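You operate a simulated robot arm through the tools that you are given. There is no shell and no other tool.

You are at the controls of a simulated robot arm. One attempt, no reset.

Task
Probe the hot big iron and raise its plate dial till it reaches the card's heat.
Fine: probe in the well, then back in the orange holder; it stays on, I am minding it.

Only the result counts: the job must be done as asked and must still hold three seconds after the hand-in. Knocking over, shifting, dropping, spilling or breaking anything else fails it.

Robot
A 7-joint arm with a two-finger gripper, fixed in place. Base frame: the origin is on the floor under the middle of its stand, x ahead of it, y to its left, z up. Lengths are in mm, angles in degrees, forces in N, time in s.
With the tool pointing down near the work surface it reaches from about 360 to 780 mm from the base axis. Its first joint turns from -143.0 to 143.0 degrees. Payload 2.45 kg.
The tool frame sits at the grasp point between the pads (the TCP): z along the fingers, y along the line on which they close. The tips reach 26 mm beyond it. The gripper opens to 96 mm; its body begins 69 mm behind the TCP.
Orientation is that of the tool frame in the base frame, as [roll, pitch, yaw] about the fixed x, y, z axes, in that order (R = Rz(yaw) Ry(pitch) Rx(roll)). With the fingers straight down and closing along the base's y, the tool's x points along the base's -x, its y along +y and its z along -z.

Tools
- The arm moves only by the tool apply_moves. Its argument "motion" is a list of rows, each a list of 2 entries, a list of its own where there are three numbers: the shift along the tool's x, y, z in mm, then the turn, a rotation vector about the tool's x, y, z in degrees. In form: [[[x, y, z], [rx, ry, rz]], ...]. A call has 1 to 20 rows; each row is the pose to reach, as a shift and turn from the pose commanded when the call began, along the tool's axes at that moment. "fingers" is the opening, from 0 (shut) to 1 (fully open), set as the call begins (left out, the last holds). Rows are played at 5 a second. More than 50 mm and 8.6 degrees between two rows, or a gripper value outside its range, and nothing of the call is played. Where a pose cannot be reached the arm comes as near as it can. A force on the tool above 40 N (or 10 N above the force at the start of the call, whichever is more), or a blocked arm, ends the call early, and 0.2 s more pass. Each finger travels about 50 mm/s and halts on what it meets, pressing with about 35 N; the grip force reading is that of the motor and also rises with nothing between the fingers. The clock runs only during rows and for 0.2 s after the last one: add rows that repeat a pose to give the fingers time. The reply holds the time, the measured pose of the TCP, the force on the tool along the base axes, the opening and the grip force, in the units named above and with some noise, with the torque about the TCP (base axes, N m) and any sound that the robot's microphone picked up.
- Cameras (640 x 400 px; columns grow to the right, rows downward): "scene" is fixed at [219.2, -652, 1622.1]; the picture's right is [0.71, -0.70, 0.00], its down [-0.49, -0.50, -0.71] and it looks along [0.50, 0.51, -0.70] (base axes); focal length 328 px, centre (320, 200). "wrist" rides on the gripper at [82, 3, -98] in the tool frame; the picture's right is [-0.04, 1.00, 0.00], its down [-0.73, -0.03, -0.68] and it looks along [-0.68, -0.03, 0.73] (tool axes); focal length 256 px, centre (320, 200). There is no depth. A picture from a camera that has moved, and an enlarged one, comes with that camera's place and axes in the base frame and with its lens.
- get_image(camera): a new picture of that camera. It takes no simulated time.
- move_column(by): slides the trunk up (or, below 0, down) by that many mm; the arm rides with it, the base frame stays. It gives what a move gives, with no picture.
- enlarge(camera, box): a new picture of the part [left, top, right, bottom] of that camera's present view, enlarged. It takes no simulated time.
- hand_in(): hands the job in; it is judged then, once.

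Nothing tells you positions but the pictures and the camera data. Unless the task says otherwise, let go and move clear before handing in.

The tools are called after "Request:" as name(argument=value, ...) on one line, values as JSON. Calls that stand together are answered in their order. apply_moves: Moves the arm, as the interface text tells. Its arguments: {"type":"object","properties":{"motion":{"type":"array","items":{"type":"array"}},"fingers":{"type":"number"}},"required":["motion"]} The other tools are called the same way: move_column (by) moves the trunk up or down; get_image (camera) takes a picture; enlarge (camera, box) takes an enlarged picture of a part of a camera's view; hand_in () hands the job in.

At the start:

```text
t: 0.0
tool_pos: [401.9, -50.0, 1307.1]
tcp_rot: [-180.0, 0.0, -179.9]
wrist_force: [0.4, 0.5, 0.1]
ft_torque: [-0.02, -0.02, -0.01]
finger_gap: 95.9
finger_force: 0.1
trunk travel left (down, up): [-585.0, 55.0]
```

scene: 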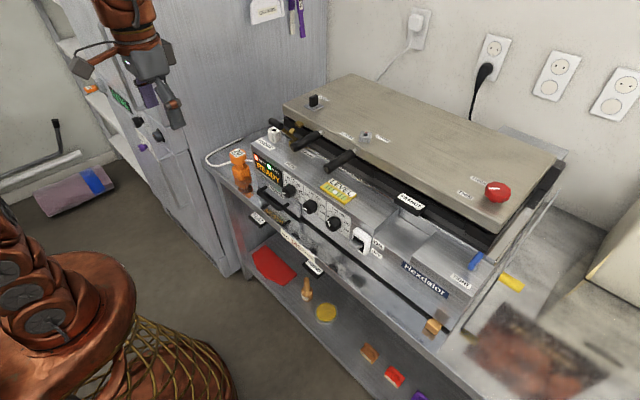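
wrist: 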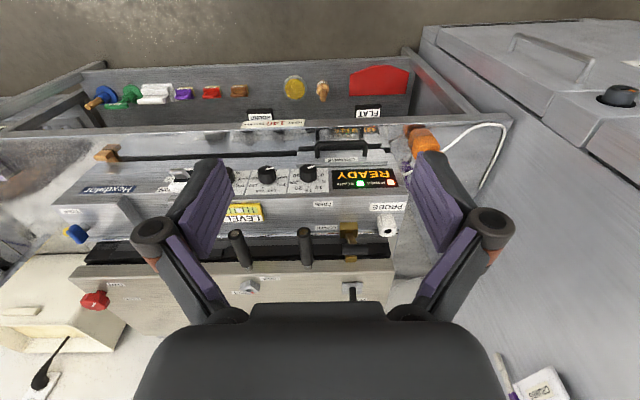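

I see a large waffle/sandwich iron on a stand with dials, an orange-handled probe in a holder, and a READY display. I'll zoom in to read the labels before moving.

Request:
enlarge(camera="scene", box=[200, 120, 360, 220])

Request:
enlarge(camera="scene", box=[240, 170, 400, 270])

Request:
enlarge(camera="scene", box=[350, 150, 560, 281])

Request:
enlarge(camera="wrist", box=[220, 100, 460, 250])

Request:
enlarge(camera="scene", box=[220, 200, 340, 275])

```text
4.00 times, centred on (280, 170) of scene
camera zoom: at [219.2, -652.0, 1622.1], right [0.71, -0.7, 0.0], down [-0.49, -0.5, -0.71], along [0.5, 0.51, -0.7], focal length 1314 px, centre (480, 320)
```

zoom: 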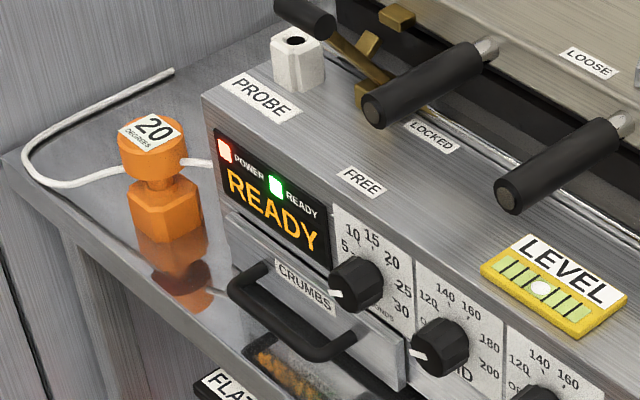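

```text
4.00 times, centred on (320, 220) of scene
camera zoom: at [219.2, -652.0, 1622.1], right [0.71, -0.7, 0.0], down [-0.49, -0.5, -0.71], along [0.5, 0.51, -0.7], focal length 1314 px, centre (320, 120)
```

zoom: 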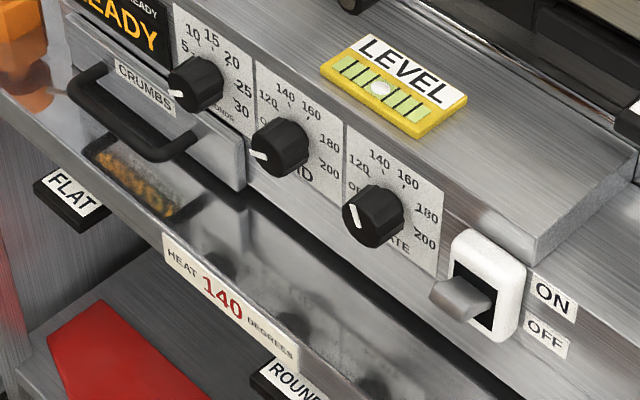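

```text
3.05 times, centred on (455, 216) of scene
camera zoom: at [219.2, -652.0, 1622.1], right [0.71, -0.7, 0.0], down [-0.49, -0.5, -0.71], along [0.5, 0.51, -0.7], focal length 1001 px, centre (-91, 153)
```

zoom: 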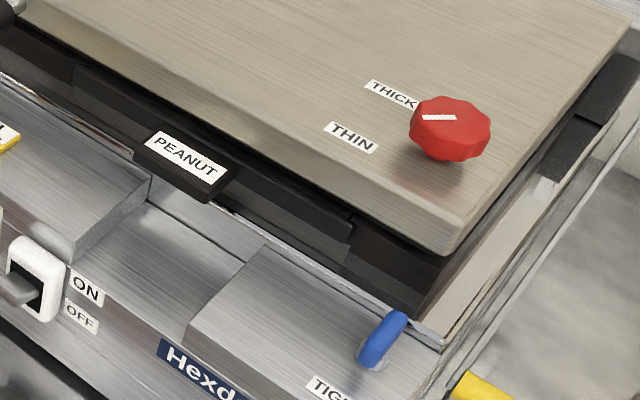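

```text
2.67 times, centred on (340, 175) of wrist
camera zoom: at [320.3, -45.6, 1405.6], right [0.04, 1.0, 0.0], down [0.73, -0.03, 0.68], along [0.68, -0.03, -0.73], focal length 683 px, centre (267, 267)
```

zoom: 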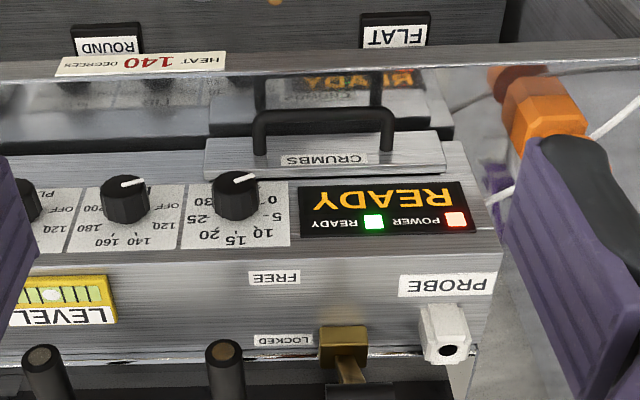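

```text
5.33 times, centred on (280, 238) of scene
camera zoom: at [219.2, -652.0, 1622.1], right [0.71, -0.7, 0.0], down [-0.49, -0.5, -0.71], along [0.5, 0.51, -0.7], focal length 1752 px, centre (533, 0)
```

zoom: 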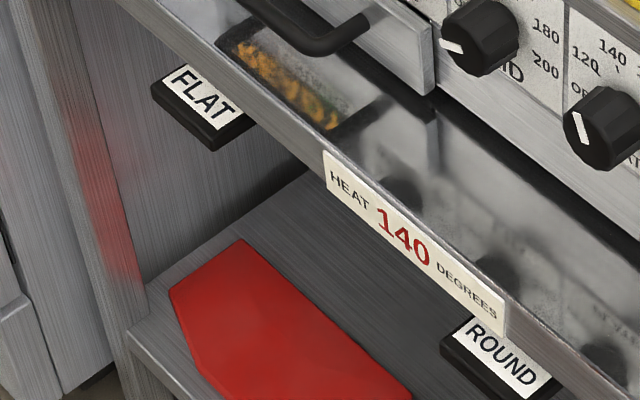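

The card reads HEAT 140 degrees. The orange probe (showing 20) stands at roughly (651, 187), and the white PROBE well's mouth is near (734, 78, 1062). The PLATE dial is near (650, -257, 960). I'll look closer before moving.

Request:
enlarge(camera="scene", box=[310, 195, 374, 235])

Request:
enlarge(camera="scene", box=[205, 135, 285, 185])

Request:
enlarge(camera="wrist", box=[200, 150, 328, 230])

Request:
enlarge(camera="scene", box=[260, 80, 420, 180])

```text
10.00 times, centred on (342, 215) of scene
camera zoom: at [219.2, -652.0, 1622.1], right [0.71, -0.7, 0.0], down [-0.49, -0.5, -0.71], along [0.5, 0.51, -0.7], focal length 3284 px, centre (100, 50)
```

zoom: 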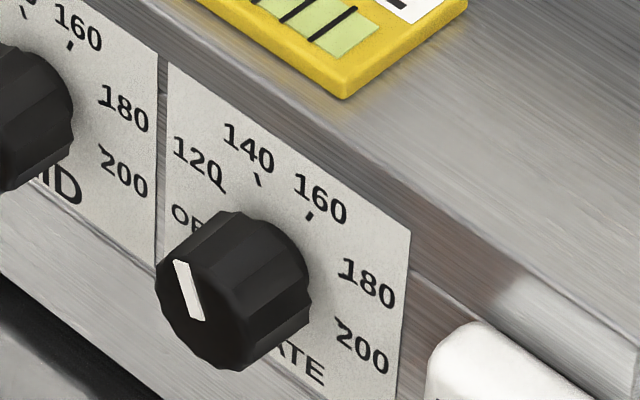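

```text
8.00 times, centred on (245, 160) of scene
camera zoom: at [219.2, -652.0, 1622.1], right [0.71, -0.7, 0.0], down [-0.49, -0.5, -0.71], along [0.5, 0.51, -0.7], focal length 2628 px, centre (920, 520)
```

zoom: 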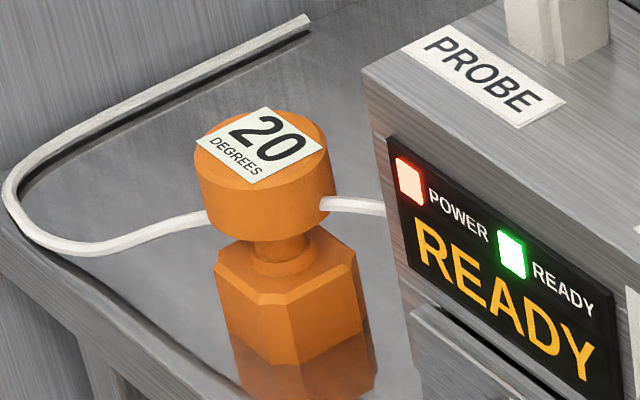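

```text
5.00 times, centred on (264, 190) of wrist
camera zoom: at [320.3, -45.6, 1405.6], right [0.04, 1.0, 0.0], down [0.73, -0.03, 0.68], along [0.68, -0.03, -0.73], focal length 1280 px, centre (600, 250)
```

zoom: 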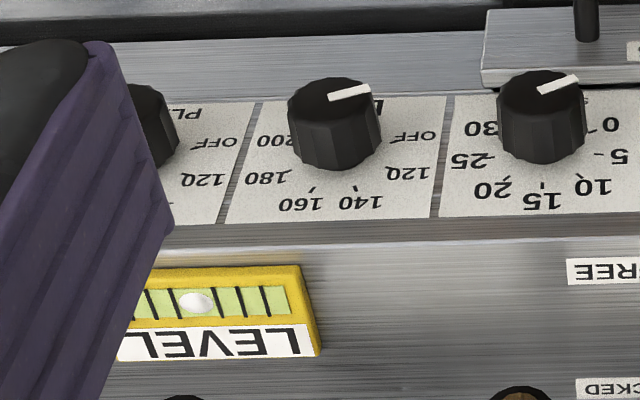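

```text
4.00 times, centred on (340, 130) of scene
camera zoom: at [219.2, -652.0, 1622.1], right [0.71, -0.7, 0.0], down [-0.49, -0.5, -0.71], along [0.5, 0.51, -0.7], focal length 1314 px, centre (240, 480)
```

zoom: 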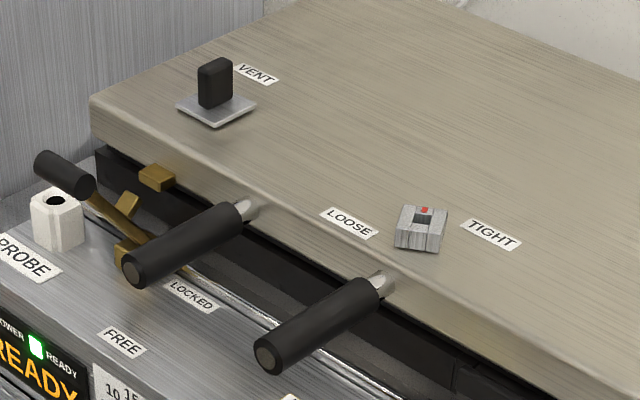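

The PLATE dial pointer sits just below OFF/120 range, LID and PLATE labels confirmed, and the probe cap reads 20. I'll bring the wrist camera over the probe and well to locate them accurately and see the lever beside the well.

Request:
apply_moves(motion=[[[-8, 40, 18], [0, 0, 0]], [[-16, 80, 36], [0, 0, 0]], [[-24, 120, 54], [0, 0, 0]], [[-32, 160, 72], [0, 0, 0]], [[-40, 200, 90], [0, 0, 0]], [[-48, 237, 107], [0, 0, 0]], [[-48, 237, 107], [0, 0, 0]]], fingers=1)

Request:
get_image(camera="wrist")

Request:
enlarge(camera="wrist", box=[200, 100, 440, 250])

Request:
get_image(camera="scene")

```text
t: 1.6
tool_pos: [449.2, 189.0, 1201.3]
tcp_rot: [179.9, 0.0, 180.0]
wrist_force: [-0.9, 0.1, 0.2]
ft_torque: [-0.02, -0.03, 0.01]
finger_gap: 96.0
finger_force: 0.0
trunk travel left (down, up): [-585.0, 55.0]
```

```text
taken
camera wrist: at [367.9, 193.6, 1298.4], right [0.04, 1.0, 0.0], down [0.73, -0.03, 0.68], along [0.68, -0.03, -0.73], focal length 256 px, centre (320, 200)
```

wrist: 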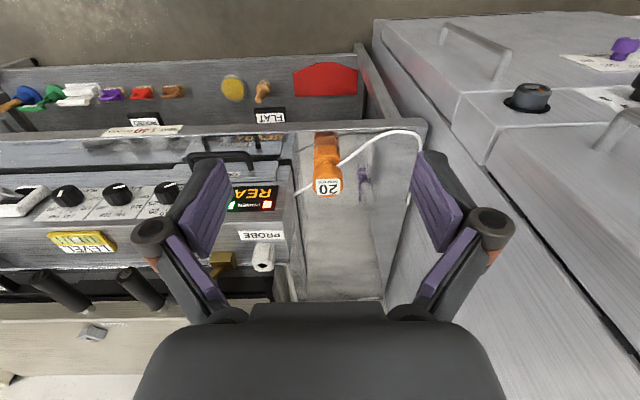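

```text
2.67 times, centred on (320, 175) of wrist
camera zoom: at [367.9, 193.6, 1298.4], right [0.04, 1.0, 0.0], down [0.73, -0.03, 0.68], along [0.68, -0.03, -0.73], focal length 683 px, centre (320, 267)
```

zoom: 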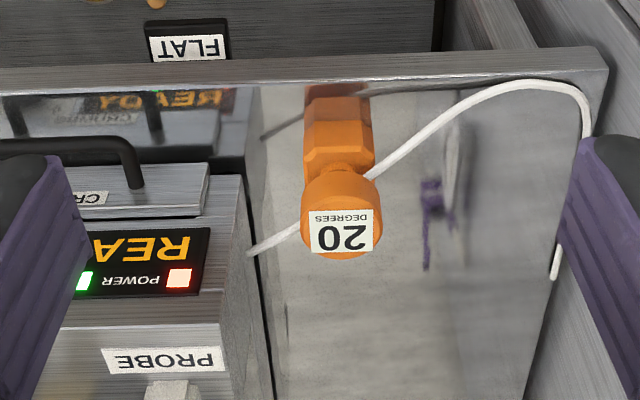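

```text
taken
```

scene: 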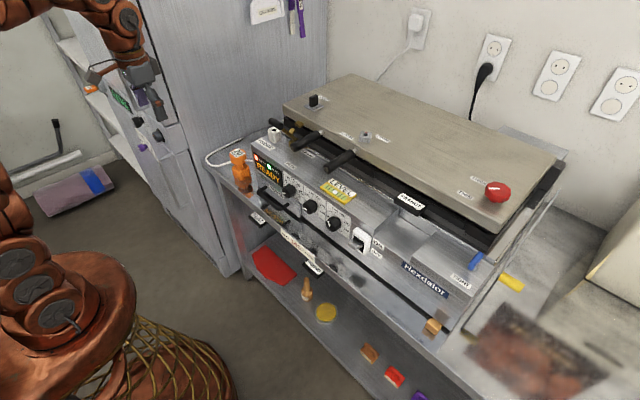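

The cap reads 20 and a white cord runs near it; I need to know whether the cord lies on the tray behind the holder or attaches to the probe. Zooming in on that.

Request:
enlarge(camera="wrist", box=[284, 120, 364, 200])

Request:
enlarge(camera="scene", box=[225, 143, 257, 173])

Request:
enlarge(camera="scene", box=[255, 110, 319, 150])

Request:
enlarge(camera="wrist", box=[190, 220, 310, 300])

```text
5.00 times, centred on (324, 160) of wrist
camera zoom: at [367.9, 193.6, 1298.4], right [0.04, 1.0, 0.0], down [0.73, -0.03, 0.68], along [0.68, -0.03, -0.73], focal length 1280 px, centre (300, 400)
```

zoom: 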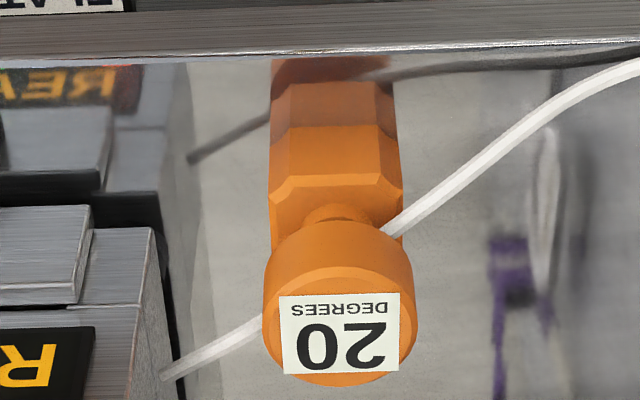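

```text
13.33 times, centred on (241, 158) of scene
camera zoom: at [219.2, -652.0, 1622.1], right [0.71, -0.7, 0.0], down [-0.49, -0.5, -0.71], along [0.5, 0.51, -0.7], focal length 4379 px, centre (1373, 760)
```

zoom: 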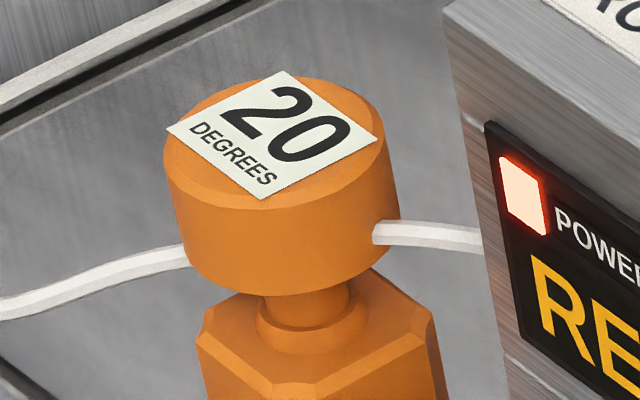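

```text
10.00 times, centred on (287, 130) of scene
camera zoom: at [219.2, -652.0, 1622.1], right [0.71, -0.7, 0.0], down [-0.49, -0.5, -0.71], along [0.5, 0.51, -0.7], focal length 3284 px, centre (650, 900)
```

zoom: 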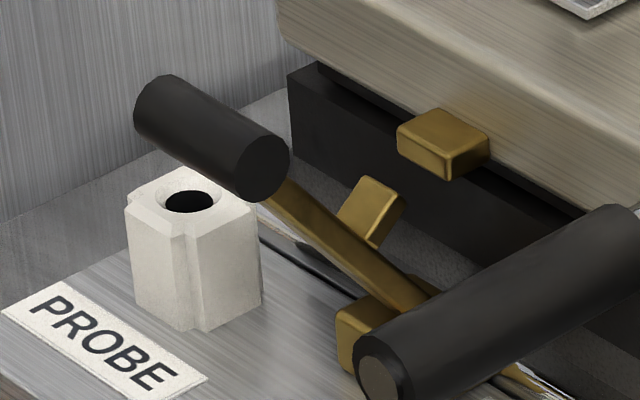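

```text
5.00 times, centred on (250, 260) of wrist
camera zoom: at [367.9, 193.6, 1298.4], right [0.04, 1.0, 0.0], down [0.73, -0.03, 0.68], along [0.68, -0.03, -0.73], focal length 1280 px, centre (670, -100)
```

zoom: 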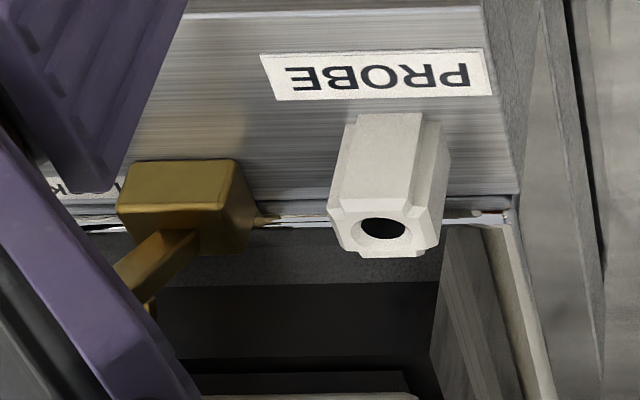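

The cord appears to touch or pass through the probe cap region. I'll move closer for a second viewpoint so I can triangulate cap, neck, holder and cord.

Request:
apply_moves(motion=[[[-10, 0, 40], [0, 0, 0]], [[-20, 0, 80], [0, 0, 0]], [[-31, -2, 121], [0, 0, 0]], [[-31, -2, 121], [0, 0, 0]]])

Request:
get_image(camera="wrist")

Request:
enlarge(camera="wrist", box=[240, 140, 400, 240])

```text
t: 2.6
tool_pos: [481.8, 187.3, 1080.3]
tcp_rot: [180.0, 0.1, 180.0]
wrist_force: [0.5, 0.2, -0.7]
ft_torque: [0.01, 0.01, 0.02]
finger_gap: 96.2
finger_force: 0.1
trunk travel left (down, up): [-585.0, 55.0]
```

```text
taken
camera wrist: at [400.9, 191.0, 1177.5], right [0.04, 1.0, 0.0], down [0.73, -0.03, 0.68], along [0.68, -0.03, -0.73], focal length 256 px, centre (320, 200)
```

wrist: 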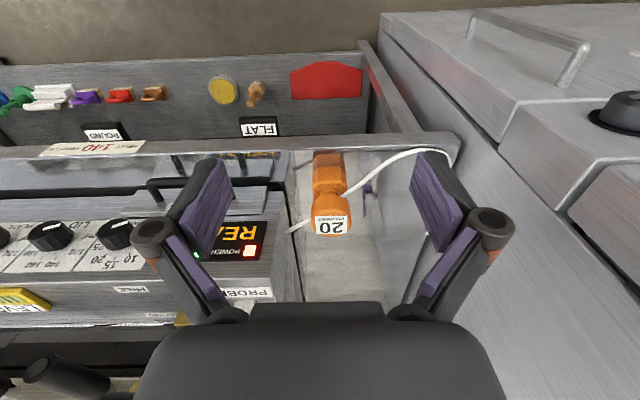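

```text
4.00 times, centred on (320, 190) of wrist
camera zoom: at [400.9, 191.0, 1177.5], right [0.04, 1.0, 0.0], down [0.73, -0.03, 0.68], along [0.68, -0.03, -0.73], focal length 1024 px, centre (320, 240)
```

zoom: 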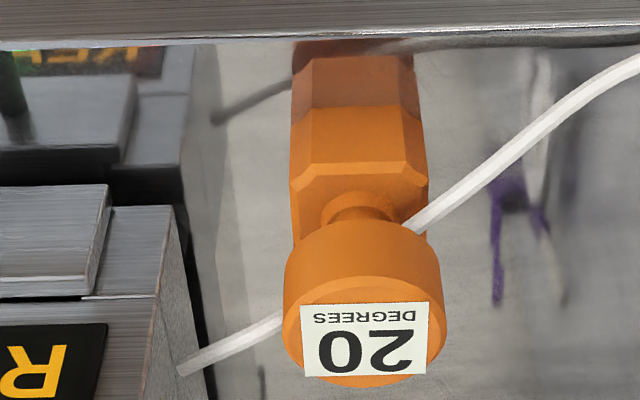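

The cap is about 56 mm across, its top near (660, 195, 943), with the holder on the tray below it. Next I'll look at the well and the lever beside it from above to plan a clear path there.

Request:
apply_moves(motion=[[[0, 0, -45], [0, 0, 0]], [[0, 0, -90], [0, 0, 0]], [[0, -5, -135], [0, 0, 0]], [[-20, -35, -160], [0, 0, 0]], [[-45, -70, -170], [0, 0, 0]], [[-78, -109, -170], [0, 0, 0]], [[-78, -109, -170], [0, 0, 0]]])

Request:
get_image(camera="wrist")

Request:
enlarge(camera="wrist", box=[240, 140, 400, 240])

```text
refused: row 6 steps farther than a row can; nothing moved
```

```text
taken
camera wrist: at [400.9, 191.0, 1177.5], right [0.04, 1.0, 0.0], down [0.73, -0.03, 0.68], along [0.68, -0.03, -0.73], focal length 256 px, centre (320, 200)
```

wrist: 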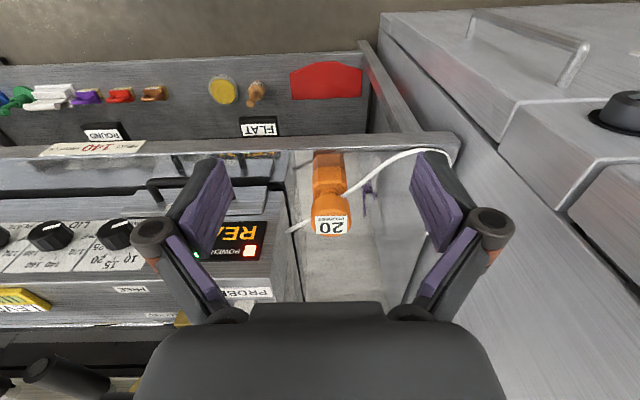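

```text
4.00 times, centred on (320, 190) of wrist
camera zoom: at [400.9, 191.0, 1177.5], right [0.04, 1.0, 0.0], down [0.73, -0.03, 0.68], along [0.68, -0.03, -0.73], focal length 1024 px, centre (320, 240)
```

zoom: 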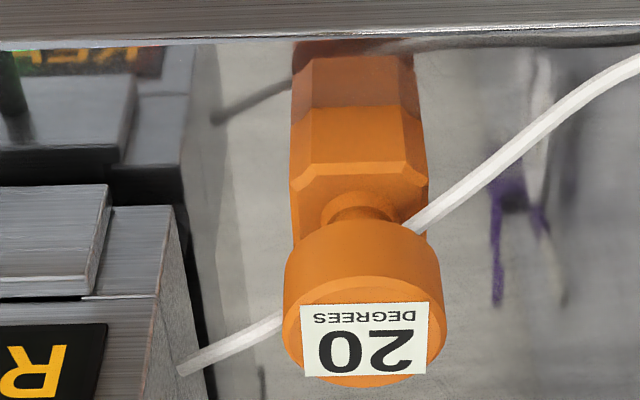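

One row was a touch over 50 mm, so nothing moved. I'll repeat the same path toward the well with smaller steps.

Request:
apply_moves(motion=[[[0, 0, -45], [0, 0, 0]], [[0, 0, -90], [0, 0, 0]], [[0, -5, -135], [0, 0, 0]], [[-18, -30, -160], [0, 0, 0]], [[-38, -57, -170], [0, 0, 0]], [[-58, -83, -170], [0, 0, 0]], [[-78, -109, -170], [0, 0, 0]], [[-78, -109, -170], [0, 0, 0]]])

Request:
get_image(camera="wrist")

Request:
enlarge(camera="wrist", box=[240, 140, 400, 240])

```text
t: 4.4
tool_pos: [559.9, 77.0, 1250.4]
tcp_rot: [-180.0, -0.1, -180.0]
wrist_force: [0.4, -0.9, -0.9]
ft_torque: [0.03, -0.04, -0.02]
finger_gap: 96.1
finger_force: 0.0
trunk travel left (down, up): [-585.0, 55.0]
```

```text
taken
camera wrist: at [478.2, 81.2, 1346.5], right [0.04, 1.0, 0.0], down [0.73, -0.03, 0.68], along [0.68, -0.03, -0.73], focal length 256 px, centre (320, 200)
```

wrist: 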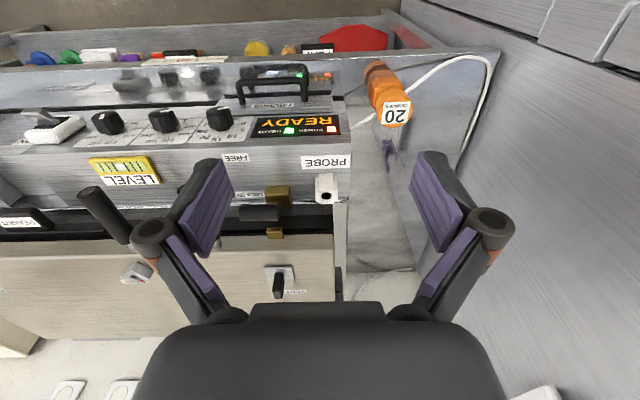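

```text
4.00 times, centred on (320, 190) of wrist
camera zoom: at [478.2, 81.2, 1346.5], right [0.04, 1.0, 0.0], down [0.73, -0.03, 0.68], along [0.68, -0.03, -0.73], focal length 1024 px, centre (320, 240)
```

zoom: 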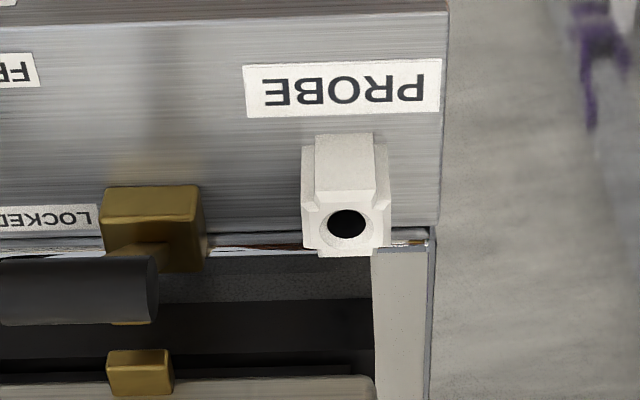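

The well's hole is at about (738, 81, 1059), and the lever grip at (691, 0, 1135) is clear of it. I'll now hover over the probe cap with the gripper yawed so that the fingers straddle the cap across the cord's direction, away from the cord.

Request:
apply_moves(motion=[[[-12, 20, 5], [0, 0, 8]], [[-25, 38, 15], [0, 0, 16]], [[-37, 56, 30], [0, 0, 24]], [[-50, 72, 45], [0, 0, 32]], [[-63, 86, 60], [0, 0, 40]], [[-76, 98, 75], [0, 0, 48]], [[-88, 108, 90], [0, 0, 55]], [[-100, 118, 105], [0, 0, 62]], [[-100, 118, 140], [0, 0, 62]], [[-100, 118, 175], [0, 0, 62]], [[-100, 118, 210], [0, 0, 62]], [[-100, 118, 210], [0, 0, 62]]])

Request:
get_image(camera="wrist")

Request:
enlarge(camera="wrist", box=[240, 140, 400, 240])

Request:
get_image(camera="scene")

```text
t: 7.0
tool_pos: [660.9, 194.1, 1040.1]
tcp_rot: [-180.0, 0.0, 117.9]
wrist_force: [-0.6, -0.1, -0.1]
ft_torque: [-0.03, 0.0, -0.01]
finger_gap: 96.1
finger_force: 0.1
trunk travel left (down, up): [-585.0, 55.0]
```

```text
taken
camera wrist: at [624.1, 268.7, 1137.6], right [0.9, 0.43, 0.0], down [0.32, -0.66, 0.68], along [0.29, -0.61, -0.73], focal length 256 px, centre (320, 200)
```

wrist: 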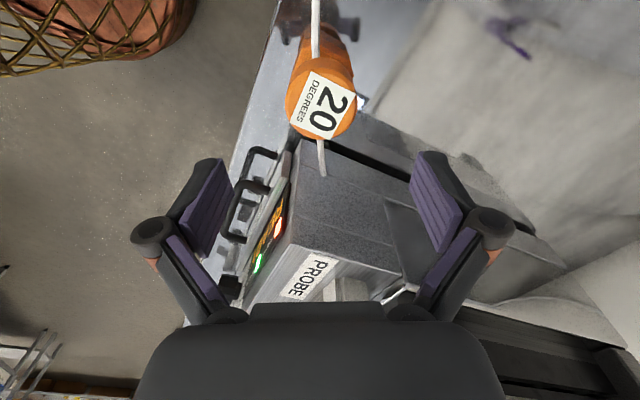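

```text
4.00 times, centred on (320, 190) of wrist
camera zoom: at [624.1, 268.7, 1137.6], right [0.9, 0.43, 0.0], down [0.32, -0.66, 0.68], along [0.29, -0.61, -0.73], focal length 1024 px, centre (320, 240)
```

zoom: 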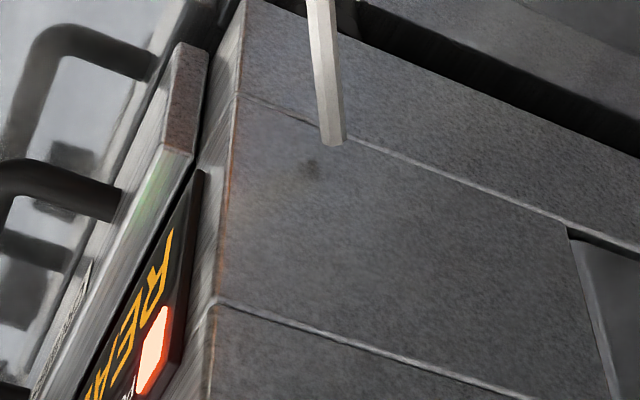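

```text
taken
```

scene: 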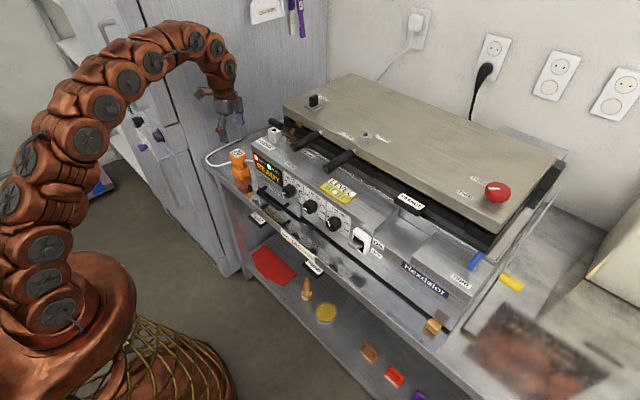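

The yawed view puts the cap nearly on the tool axis; the cord just ends in mid-air near the panel side. I'll zoom on the cap to refine the alignment.

Request:
enlarge(camera="wrist", box=[272, 30, 384, 180])

Request:
enlarge(camera="scene", box=[190, 90, 270, 190])

```text
2.67 times, centred on (328, 105) of wrist
camera zoom: at [624.1, 268.7, 1137.6], right [0.9, 0.43, 0.0], down [0.32, -0.66, 0.68], along [0.29, -0.61, -0.73], focal length 683 px, centre (299, 453)
```

zoom: 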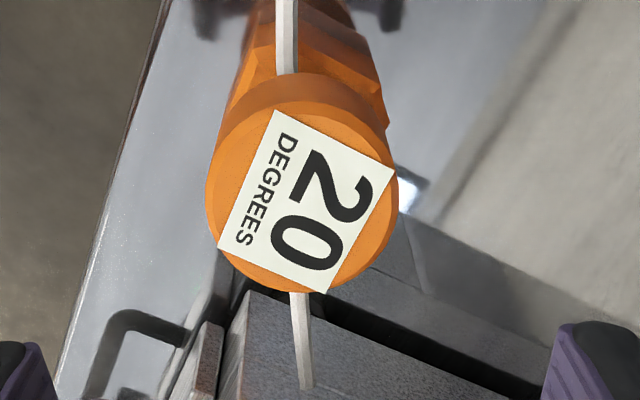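

```text
4.00 times, centred on (230, 140) of scene
camera zoom: at [219.2, -652.0, 1622.1], right [0.71, -0.7, 0.0], down [-0.49, -0.5, -0.71], along [0.5, 0.51, -0.7], focal length 1314 px, centre (680, 440)
```

zoom: 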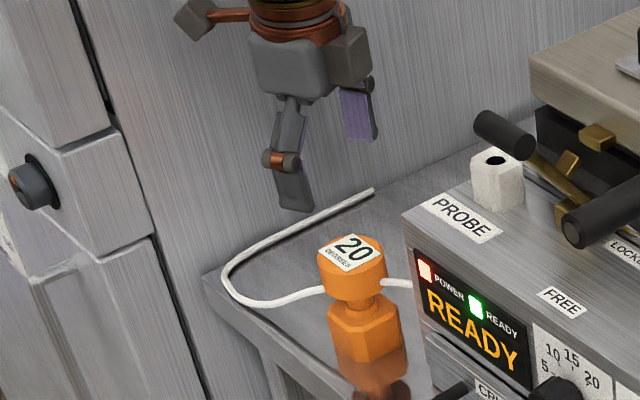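

The cap is centred under the tool to within a millimetre or so. I'll descend to cap mid-height (TCP about z 927) and then close.

Request:
apply_moves(motion=[[[0, 0, 25], [0, 0, 0]], [[0, 0, 50], [0, 0, 0]], [[0, 0, 70], [0, 0, 0]], [[0, 0, 85], [0, 0, 0]], [[0, 0, 100], [0, 0, 0]], [[0, 0, 112], [0, 0, 0]], [[0, 0, 112], [0, 0, 0]]])

Request:
get_image(camera="wrist")

Request:
enlarge(camera="scene", box=[190, 110, 270, 190])

```text
t: 8.6
tool_pos: [658.7, 194.3, 927.7]
tcp_rot: [-179.9, 0.0, 118.0]
wrist_force: [0.4, -0.6, 0.3]
ft_torque: [-0.04, 0.0, 0.0]
finger_gap: 95.9
finger_force: 0.1
trunk travel left (down, up): [-585.0, 55.0]
```

```text
taken
camera wrist: at [623.8, 269.2, 1024.9], right [0.9, 0.43, 0.0], down [0.32, -0.66, 0.68], along [0.29, -0.61, -0.73], focal length 256 px, centre (320, 200)
```

wrist: 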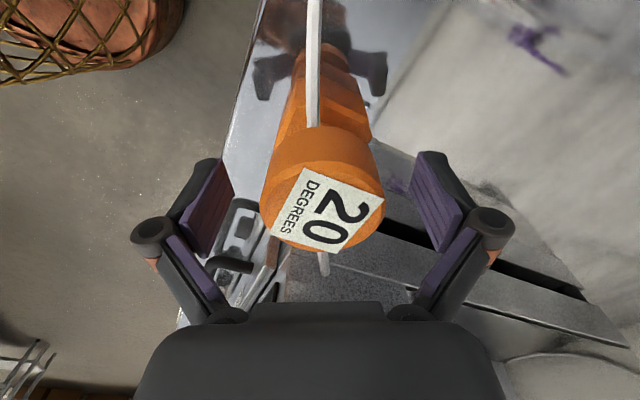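

```text
5.00 times, centred on (230, 150) of scene
camera zoom: at [219.2, -652.0, 1622.1], right [0.71, -0.7, 0.0], down [-0.49, -0.5, -0.71], along [0.5, 0.51, -0.7], focal length 1642 px, centre (770, 450)
```

zoom: 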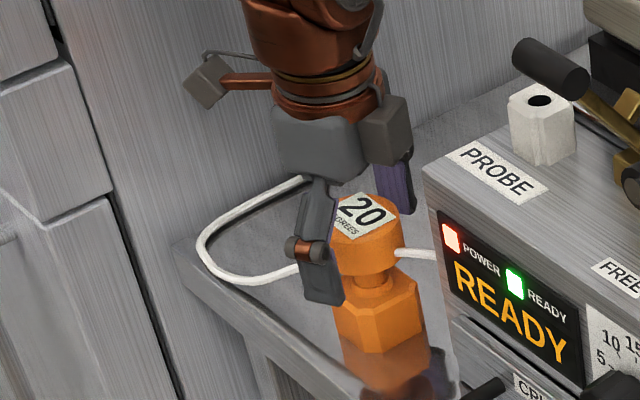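

The cap sits between the pads, about 1 mm off centre. I'll nudge that out and close on it.

Request:
apply_moves(motion=[[[0, 1, 0], [0, 0, 0]], [[0, 1, 0], [0, 0, 0]]])

Request:
apply_moves(motion=[[[0, 0, 0], [0, 0, 0]], [[0, 0, 0], [0, 0, 0]], [[0, 0, 0], [0, 0, 0]], [[0, 0, 0], [0, 0, 0]], [[0, 0, 0], [0, 0, 0]]], fingers=0.3)

Request:
get_image(camera="wrist")

```text
t: 9.2
tool_pos: [660.0, 194.6, 927.0]
tcp_rot: [-179.9, 0.0, 118.0]
wrist_force: [-0.7, -1.1, 0.5]
ft_torque: [0.01, 0.03, 0.02]
finger_gap: 96.1
finger_force: 0.1
trunk travel left (down, up): [-585.0, 55.0]
```

```text
t: 10.4
tool_pos: [659.4, 195.1, 927.5]
tcp_rot: [180.0, 0.0, 118.0]
wrist_force: [0.3, -0.1, 2.2]
ft_torque: [0.03, 0.0, 0.0]
finger_gap: 53.7
finger_force: 35.0
trunk travel left (down, up): [-585.0, 55.0]
```

```text
taken
camera wrist: at [624.5, 269.6, 1025.6], right [0.9, 0.43, 0.0], down [0.32, -0.66, 0.68], along [0.29, -0.61, -0.73], focal length 256 px, centre (320, 200)
```

wrist: 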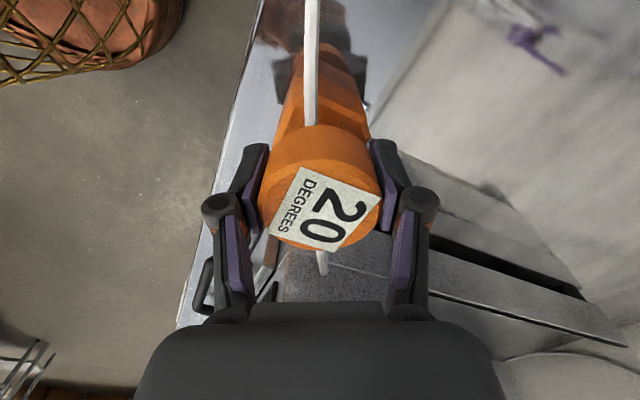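

The cap is gripped (53.7 mm, 35 N). I'll lift straight up slowly, watching the force and whether the holder or cord moves.

Request:
apply_moves(motion=[[[0, 0, -4], [0, 0, 0]], [[0, 0, -8], [0, 0, 0]], [[0, 0, -12], [0, 0, 0]], [[0, 0, -16], [0, 0, 0]], [[0, 0, -20], [0, 0, 0]]])

Request:
enlarge(camera="scene", box=[190, 110, 270, 190])

Request:
get_image(camera="wrist")

```text
t: 11.6
tool_pos: [660.1, 194.3, 948.4]
tcp_rot: [180.0, 0.0, 118.0]
wrist_force: [1.0, 0.5, -1.5]
ft_torque: [0.01, 0.02, -0.03]
finger_gap: 53.1
finger_force: 35.0
trunk travel left (down, up): [-585.0, 55.0]
```

```text
5.00 times, centred on (230, 150) of scene
camera zoom: at [219.2, -652.0, 1622.1], right [0.71, -0.7, 0.0], down [-0.49, -0.5, -0.71], along [0.5, 0.51, -0.7], focal length 1642 px, centre (770, 450)
```

zoom: 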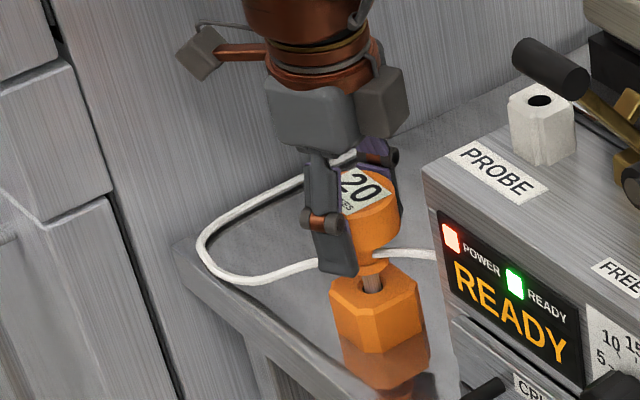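

```text
taken
camera wrist: at [624.7, 269.3, 1045.8], right [0.9, 0.43, 0.0], down [0.32, -0.66, 0.68], along [0.29, -0.61, -0.73], focal length 256 px, centre (320, 200)
```

wrist: 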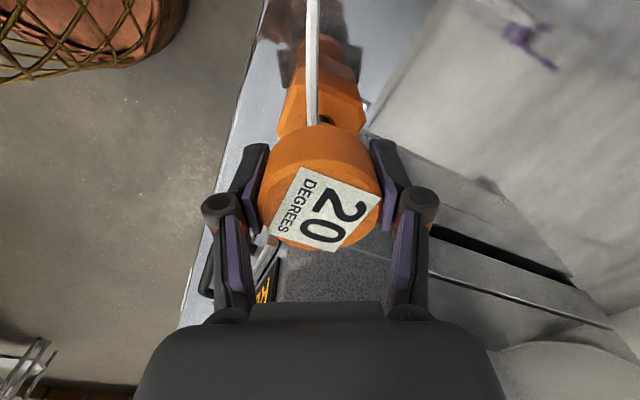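

The probe is coming out cleanly, with the holder and cord staying put. I'll keep lifting to see the full stem.

Request:
apply_moves(motion=[[[0, 0, -10], [0, 0, 0]], [[0, 0, -25], [0, 0, 0]], [[0, 0, -45], [0, 0, 0]], [[0, 0, -70], [0, 0, 0]], [[0, 0, -100], [0, 0, 0]], [[0, 0, -130], [0, 0, 0]], [[0, 0, -165], [0, 0, 0]], [[0, 0, -200], [0, 0, 0]], [[0, 0, -235], [0, 0, 0]], [[0, 0, -255], [0, 0, 0]], [[0, 0, -255], [0, 0, 0]]])

Request:
enlarge(camera="scene", box=[180, 50, 308, 180])

Request:
get_image(camera="wrist")

```text
t: 14.0
tool_pos: [622.4, 182.3, 1181.9]
tcp_rot: [-179.9, 0.0, 118.0]
wrist_force: [-0.2, -0.1, -0.2]
ft_torque: [-0.03, -0.05, 0.0]
finger_gap: 53.4
finger_force: 35.3
out of reach, approached as far as the arm can: row 9, 10, 11
trunk travel left (down, up): [-585.0, 55.0]
```

```text
3.08 times, centred on (244, 115) of scene
camera zoom: at [219.2, -652.0, 1622.1], right [0.71, -0.7, 0.0], down [-0.49, -0.5, -0.71], along [0.5, 0.51, -0.7], focal length 1011 px, centre (554, 462)
```

zoom: 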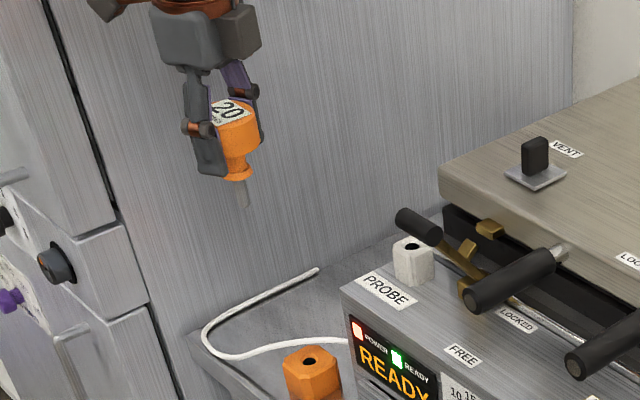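

```text
taken
camera wrist: at [586.5, 257.5, 1280.5], right [0.9, 0.43, 0.0], down [0.32, -0.66, 0.68], along [0.29, -0.61, -0.73], focal length 256 px, centre (320, 200)
```

wrist: 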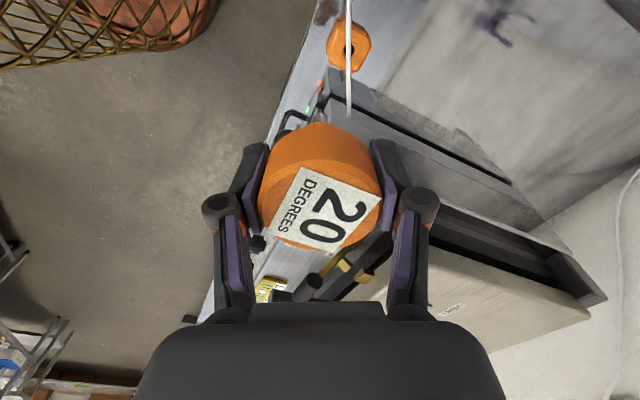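

The probe came out cleanly: its stem tip is about 99 mm below the cap top, and a flange sits above the stem. But with the tool straight down, the arm runs out of reach at that height, so it can't get over the well in this grasp. I'll come back down to re-seat the probe and re-grip it with the gripper leaning toward the robot.

Request:
apply_moves(motion=[[[0, 0, 30], [0, 0, 0]], [[0, 0, 60], [0, 0, 0]], [[0, 0, 60], [0, 0, 0]]])

Request:
enlarge(camera="scene", box=[180, 60, 280, 180])

```text
t: 14.8
tool_pos: [620.9, 183.6, 1121.4]
tcp_rot: [180.0, 0.1, 117.9]
wrist_force: [-0.1, 0.3, -1.2]
ft_torque: [0.0, 0.02, 0.0]
finger_gap: 53.6
finger_force: 34.9
trunk travel left (down, up): [-585.0, 55.0]
```

```text
3.33 times, centred on (230, 120) of scene
camera zoom: at [219.2, -652.0, 1622.1], right [0.71, -0.7, 0.0], down [-0.49, -0.5, -0.71], along [0.5, 0.51, -0.7], focal length 1095 px, centre (620, 467)
```

zoom: 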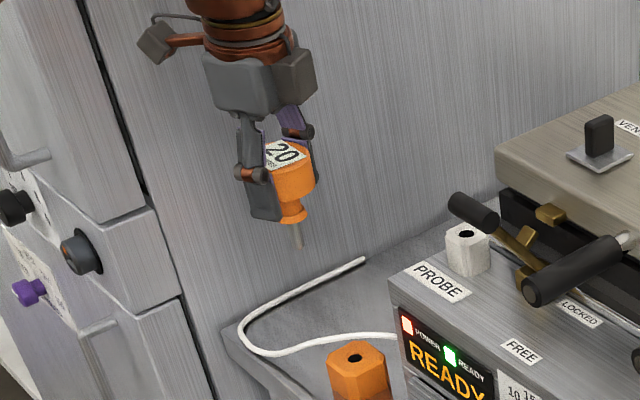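

The commanded pose was reset to where the arm stopped, about 38 mm short in x. I'll return to directly above the holder (about 660, 194.5) and check the alignment from pictures before lowering.

Request:
apply_moves(motion=[[[-4, 20, 25], [0, 0, 0]], [[-7.8, 39.2, 50], [0, 0, 0]], [[-7.8, 39.2, 80], [0, 0, 0]], [[-7.8, 39.2, 105], [0, 0, 0]], [[-7.8, 39.2, 105], [0, 0, 0]], [[-7.8, 39.2, 105], [0, 0, 0]]])

Request:
enlarge(camera="scene", box=[216, 120, 264, 180])

Request:
enlarge(camera="wrist", box=[260, 20, 400, 140])

```text
t: 16.2
tool_pos: [660.1, 193.8, 1015.6]
tcp_rot: [-180.0, 0.0, 118.0]
wrist_force: [-0.7, -0.7, -1.0]
ft_torque: [-0.04, 0.02, -0.07]
finger_gap: 53.3
finger_force: 34.5
trunk travel left (down, up): [-585.0, 55.0]
```

```text
6.67 times, centred on (240, 150) of scene
camera zoom: at [219.2, -652.0, 1622.1], right [0.71, -0.7, 0.0], down [-0.49, -0.5, -0.71], along [0.5, 0.51, -0.7], focal length 2190 px, centre (853, 533)
```

zoom: 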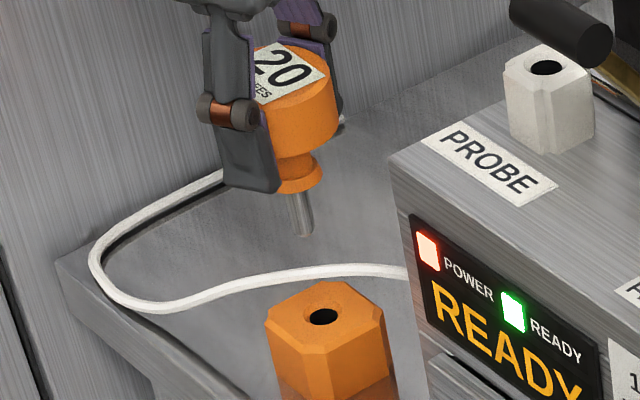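

```text
3.33 times, centred on (330, 80) of wrist
camera zoom: at [624.3, 269.1, 1113.8], right [0.9, 0.43, 0.0], down [0.32, -0.66, 0.68], along [0.29, -0.61, -0.73], focal length 853 px, centre (287, 600)
```

zoom: 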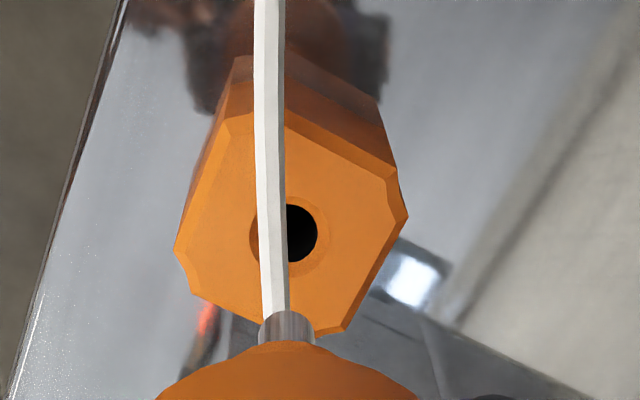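

The stem tip lines up with the holder's hole in the wrist view. I'll lower it most of the way and watch the forces.

Request:
apply_moves(motion=[[[0, 0, 15], [0, 0, 0]], [[0, 0, 30], [0, 0, 0]], [[0, 0, 42], [0, 0, 0]], [[0, 0, 52], [0, 0, 0]], [[0, 0, 60], [0, 0, 0]], [[0, 0, 60], [0, 0, 0]]])

Request:
enlarge(camera="scene", box=[216, 120, 264, 180])

Request:
enlarge(camera="wrist", box=[260, 40, 400, 160])

```text
t: 17.6
tool_pos: [660.5, 195.1, 956.1]
tcp_rot: [-179.9, 0.0, 118.0]
wrist_force: [-0.3, -0.8, -1.3]
ft_torque: [0.0, 0.01, 0.01]
finger_gap: 53.8
finger_force: 34.7
trunk travel left (down, up): [-585.0, 55.0]
```

```text
6.67 times, centred on (240, 150) of scene
camera zoom: at [219.2, -652.0, 1622.1], right [0.71, -0.7, 0.0], down [-0.49, -0.5, -0.71], along [0.5, 0.51, -0.7], focal length 2190 px, centre (853, 533)
```

zoom: 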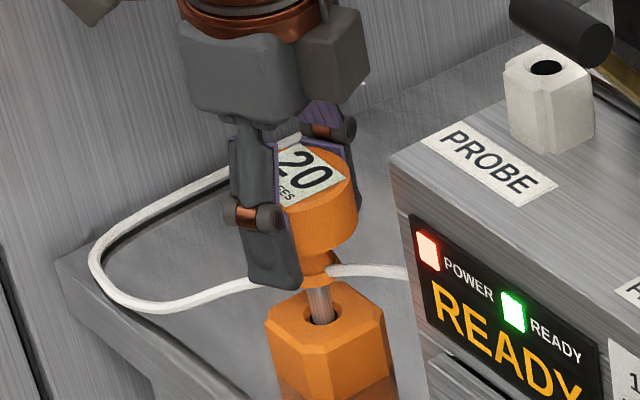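

```text
3.33 times, centred on (330, 100) of wrist
camera zoom: at [624.8, 269.3, 1053.9], right [0.9, 0.43, 0.0], down [0.32, -0.66, 0.68], along [0.29, -0.61, -0.73], focal length 853 px, centre (287, 533)
```

zoom: 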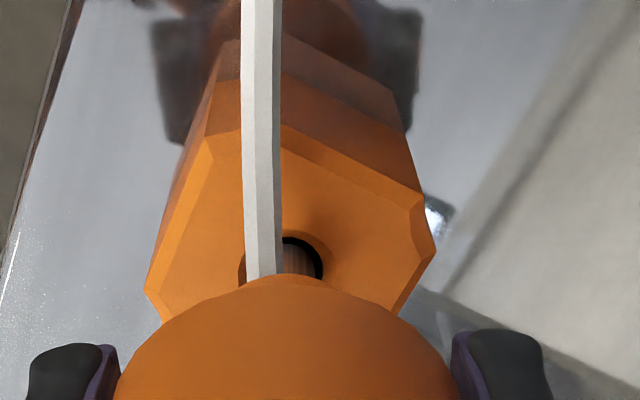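

The stem is inside the holder bore with no side load. I'll lower the last 28 mm gently to seat it.

Request:
apply_moves(motion=[[[0, 0, 8], [0, 0, 0]], [[0, 0, 16], [0, 0, 0]], [[0, 0, 21], [0, 0, 0]], [[0, 0, 25], [0, 0, 0]], [[0, 0, 27], [0, 0, 0]], [[0, 0, 28.5], [0, 0, 0]], [[0, 0, 28.5], [0, 0, 0]]])

Request:
enlarge(camera="scene", box=[216, 120, 264, 180])

```text
t: 19.2
tool_pos: [659.2, 195.1, 928.9]
tcp_rot: [179.9, -0.1, 118.0]
wrist_force: [0.0, -0.8, -1.5]
ft_torque: [0.02, 0.0, -0.01]
finger_gap: 53.4
finger_force: 35.2
trunk travel left (down, up): [-585.0, 55.0]
```

```text
6.67 times, centred on (240, 150) of scene
camera zoom: at [219.2, -652.0, 1622.1], right [0.71, -0.7, 0.0], down [-0.49, -0.5, -0.71], along [0.5, 0.51, -0.7], focal length 2190 px, centre (853, 533)
```

zoom: 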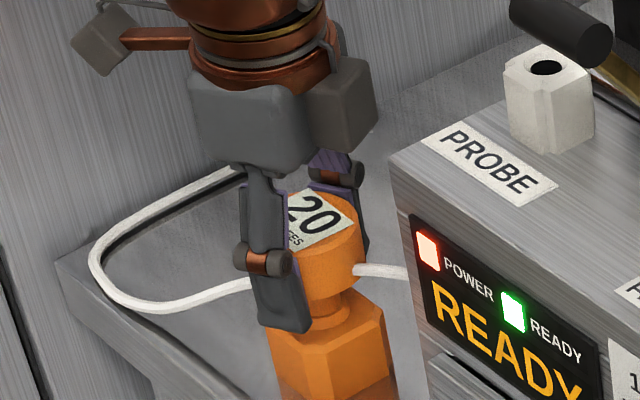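

The probe is seated again in the holder. I'll release, rise above it, and re-orient the gripper with a 40° lean so the well will be within reach.

Request:
apply_moves(motion=[[[0, 0, 1], [0, 0, 0]], [[0, 0, 1], [0, 0, 0]]])

Request:
apply_moves(motion=[[[0, 0, 0], [0, 0, 0]], [[0, 0, 0], [0, 0, 0]], [[0, 0, 0], [0, 0, 0]], [[0, 0, 0], [0, 0, 0]], [[0, 0, 0], [0, 0, 0]]], fingers=1)

Request:
apply_moves(motion=[[[0, 0, -10], [0, 0, 0]], [[0, 0, -30], [0, 0, 0]], [[0, 0, -60], [0, 0, 0]], [[0, 0, -90], [0, 0, 0]], [[0, 0, -100], [0, 0, -8]], [[0, 0, -100], [0, 0, -16]], [[0, 0, -100], [0, 0, -17]]])

Request:
enlarge(camera="scene", box=[196, 100, 276, 190])

Request:
get_image(camera="wrist")

```text
t: 19.8
tool_pos: [660.4, 195.7, 927.0]
tcp_rot: [-180.0, -0.1, 118.0]
wrist_force: [0.2, 0.2, 2.6]
ft_torque: [0.03, -0.01, 0.05]
finger_gap: 53.3
finger_force: 34.7
trunk travel left (down, up): [-585.0, 55.0]
```

```text
t: 21.0
tool_pos: [660.3, 195.5, 926.4]
tcp_rot: [-179.9, 0.0, 118.1]
wrist_force: [1.0, 0.1, 0.9]
ft_torque: [0.0, 0.01, 0.03]
finger_gap: 95.8
finger_force: 0.1
trunk travel left (down, up): [-585.0, 55.0]
```

```text
t: 22.6
tool_pos: [660.1, 194.5, 1027.0]
tcp_rot: [180.0, 0.0, 135.1]
wrist_force: [-0.1, 0.0, -0.1]
ft_torque: [0.02, -0.01, -0.01]
finger_gap: 96.1
finger_force: 0.0
trunk travel left (down, up): [-585.0, 55.0]
```

```text
4.44 times, centred on (236, 145) of scene
camera zoom: at [219.2, -652.0, 1622.1], right [0.71, -0.7, 0.0], down [-0.49, -0.5, -0.71], along [0.5, 0.51, -0.7], focal length 1460 px, centre (693, 444)
```

zoom: 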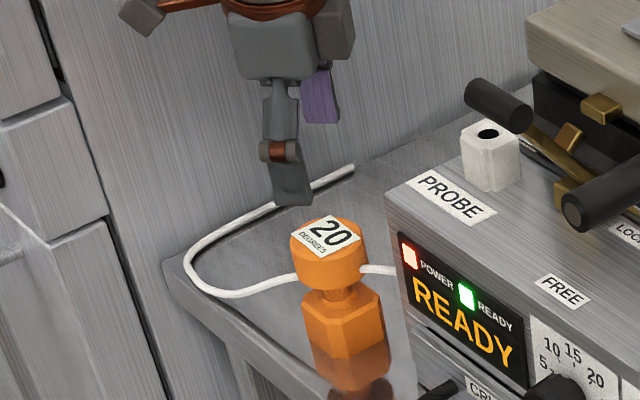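

```text
taken
camera wrist: at [604.7, 255.6, 1125.2], right [0.73, 0.68, 0.0], down [0.5, -0.54, 0.68], along [0.46, -0.5, -0.73], focal length 256 px, centre (320, 200)
```

wrist: 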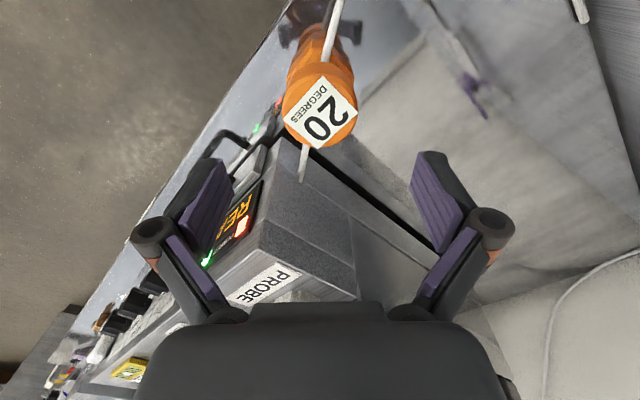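

The probe stands in its holder as before. Now I'll lean the tool 40° about its closing axis (TCP held in place).

Request:
apply_moves(motion=[[[0, 0, 0], [0, -8, 0]], [[0, 0, 0], [0, -16, 0]], [[0, 0, 0], [0, -24, 0]], [[0, 0, 0], [0, -32, 0]], [[0, 0, 0], [0, -40, 0]], [[0, 0, 0], [0, -40, 0]]])

Request:
get_image(camera="wrist")

Request:
get_image(camera="scene")

```text
t: 24.0
tool_pos: [659.4, 194.3, 1026.4]
tcp_rot: [-180.0, 40.1, 135.0]
wrist_force: [0.2, 0.2, 0.7]
ft_torque: [0.01, 0.02, -0.01]
finger_gap: 95.9
finger_force: 0.1
trunk travel left (down, up): [-585.0, 55.0]
```

```text
taken
camera wrist: at [573.8, 286.9, 1049.1], right [0.73, 0.68, 0.03], down [0.07, -0.11, 0.99], along [0.68, -0.72, -0.13], focal length 256 px, centre (320, 200)
```

wrist: 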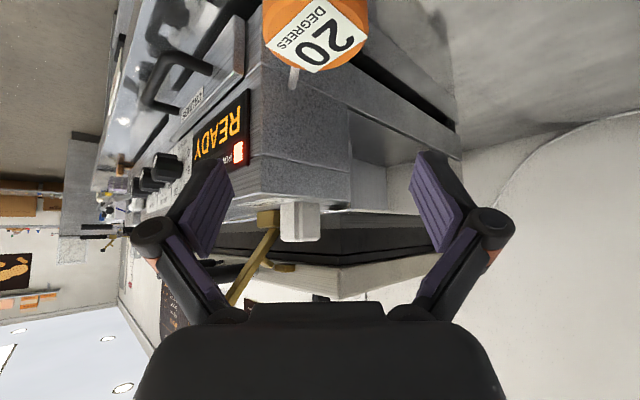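

```text
taken
```

scene: 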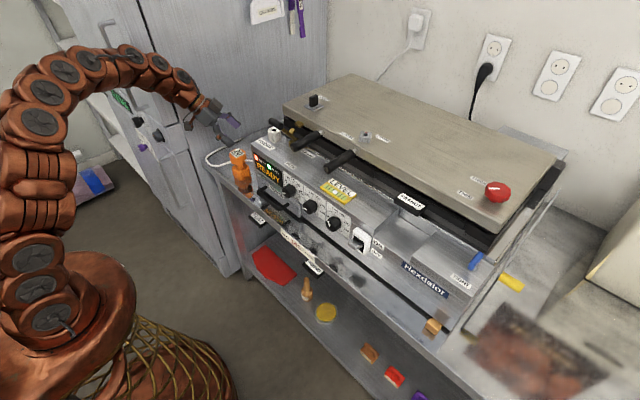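

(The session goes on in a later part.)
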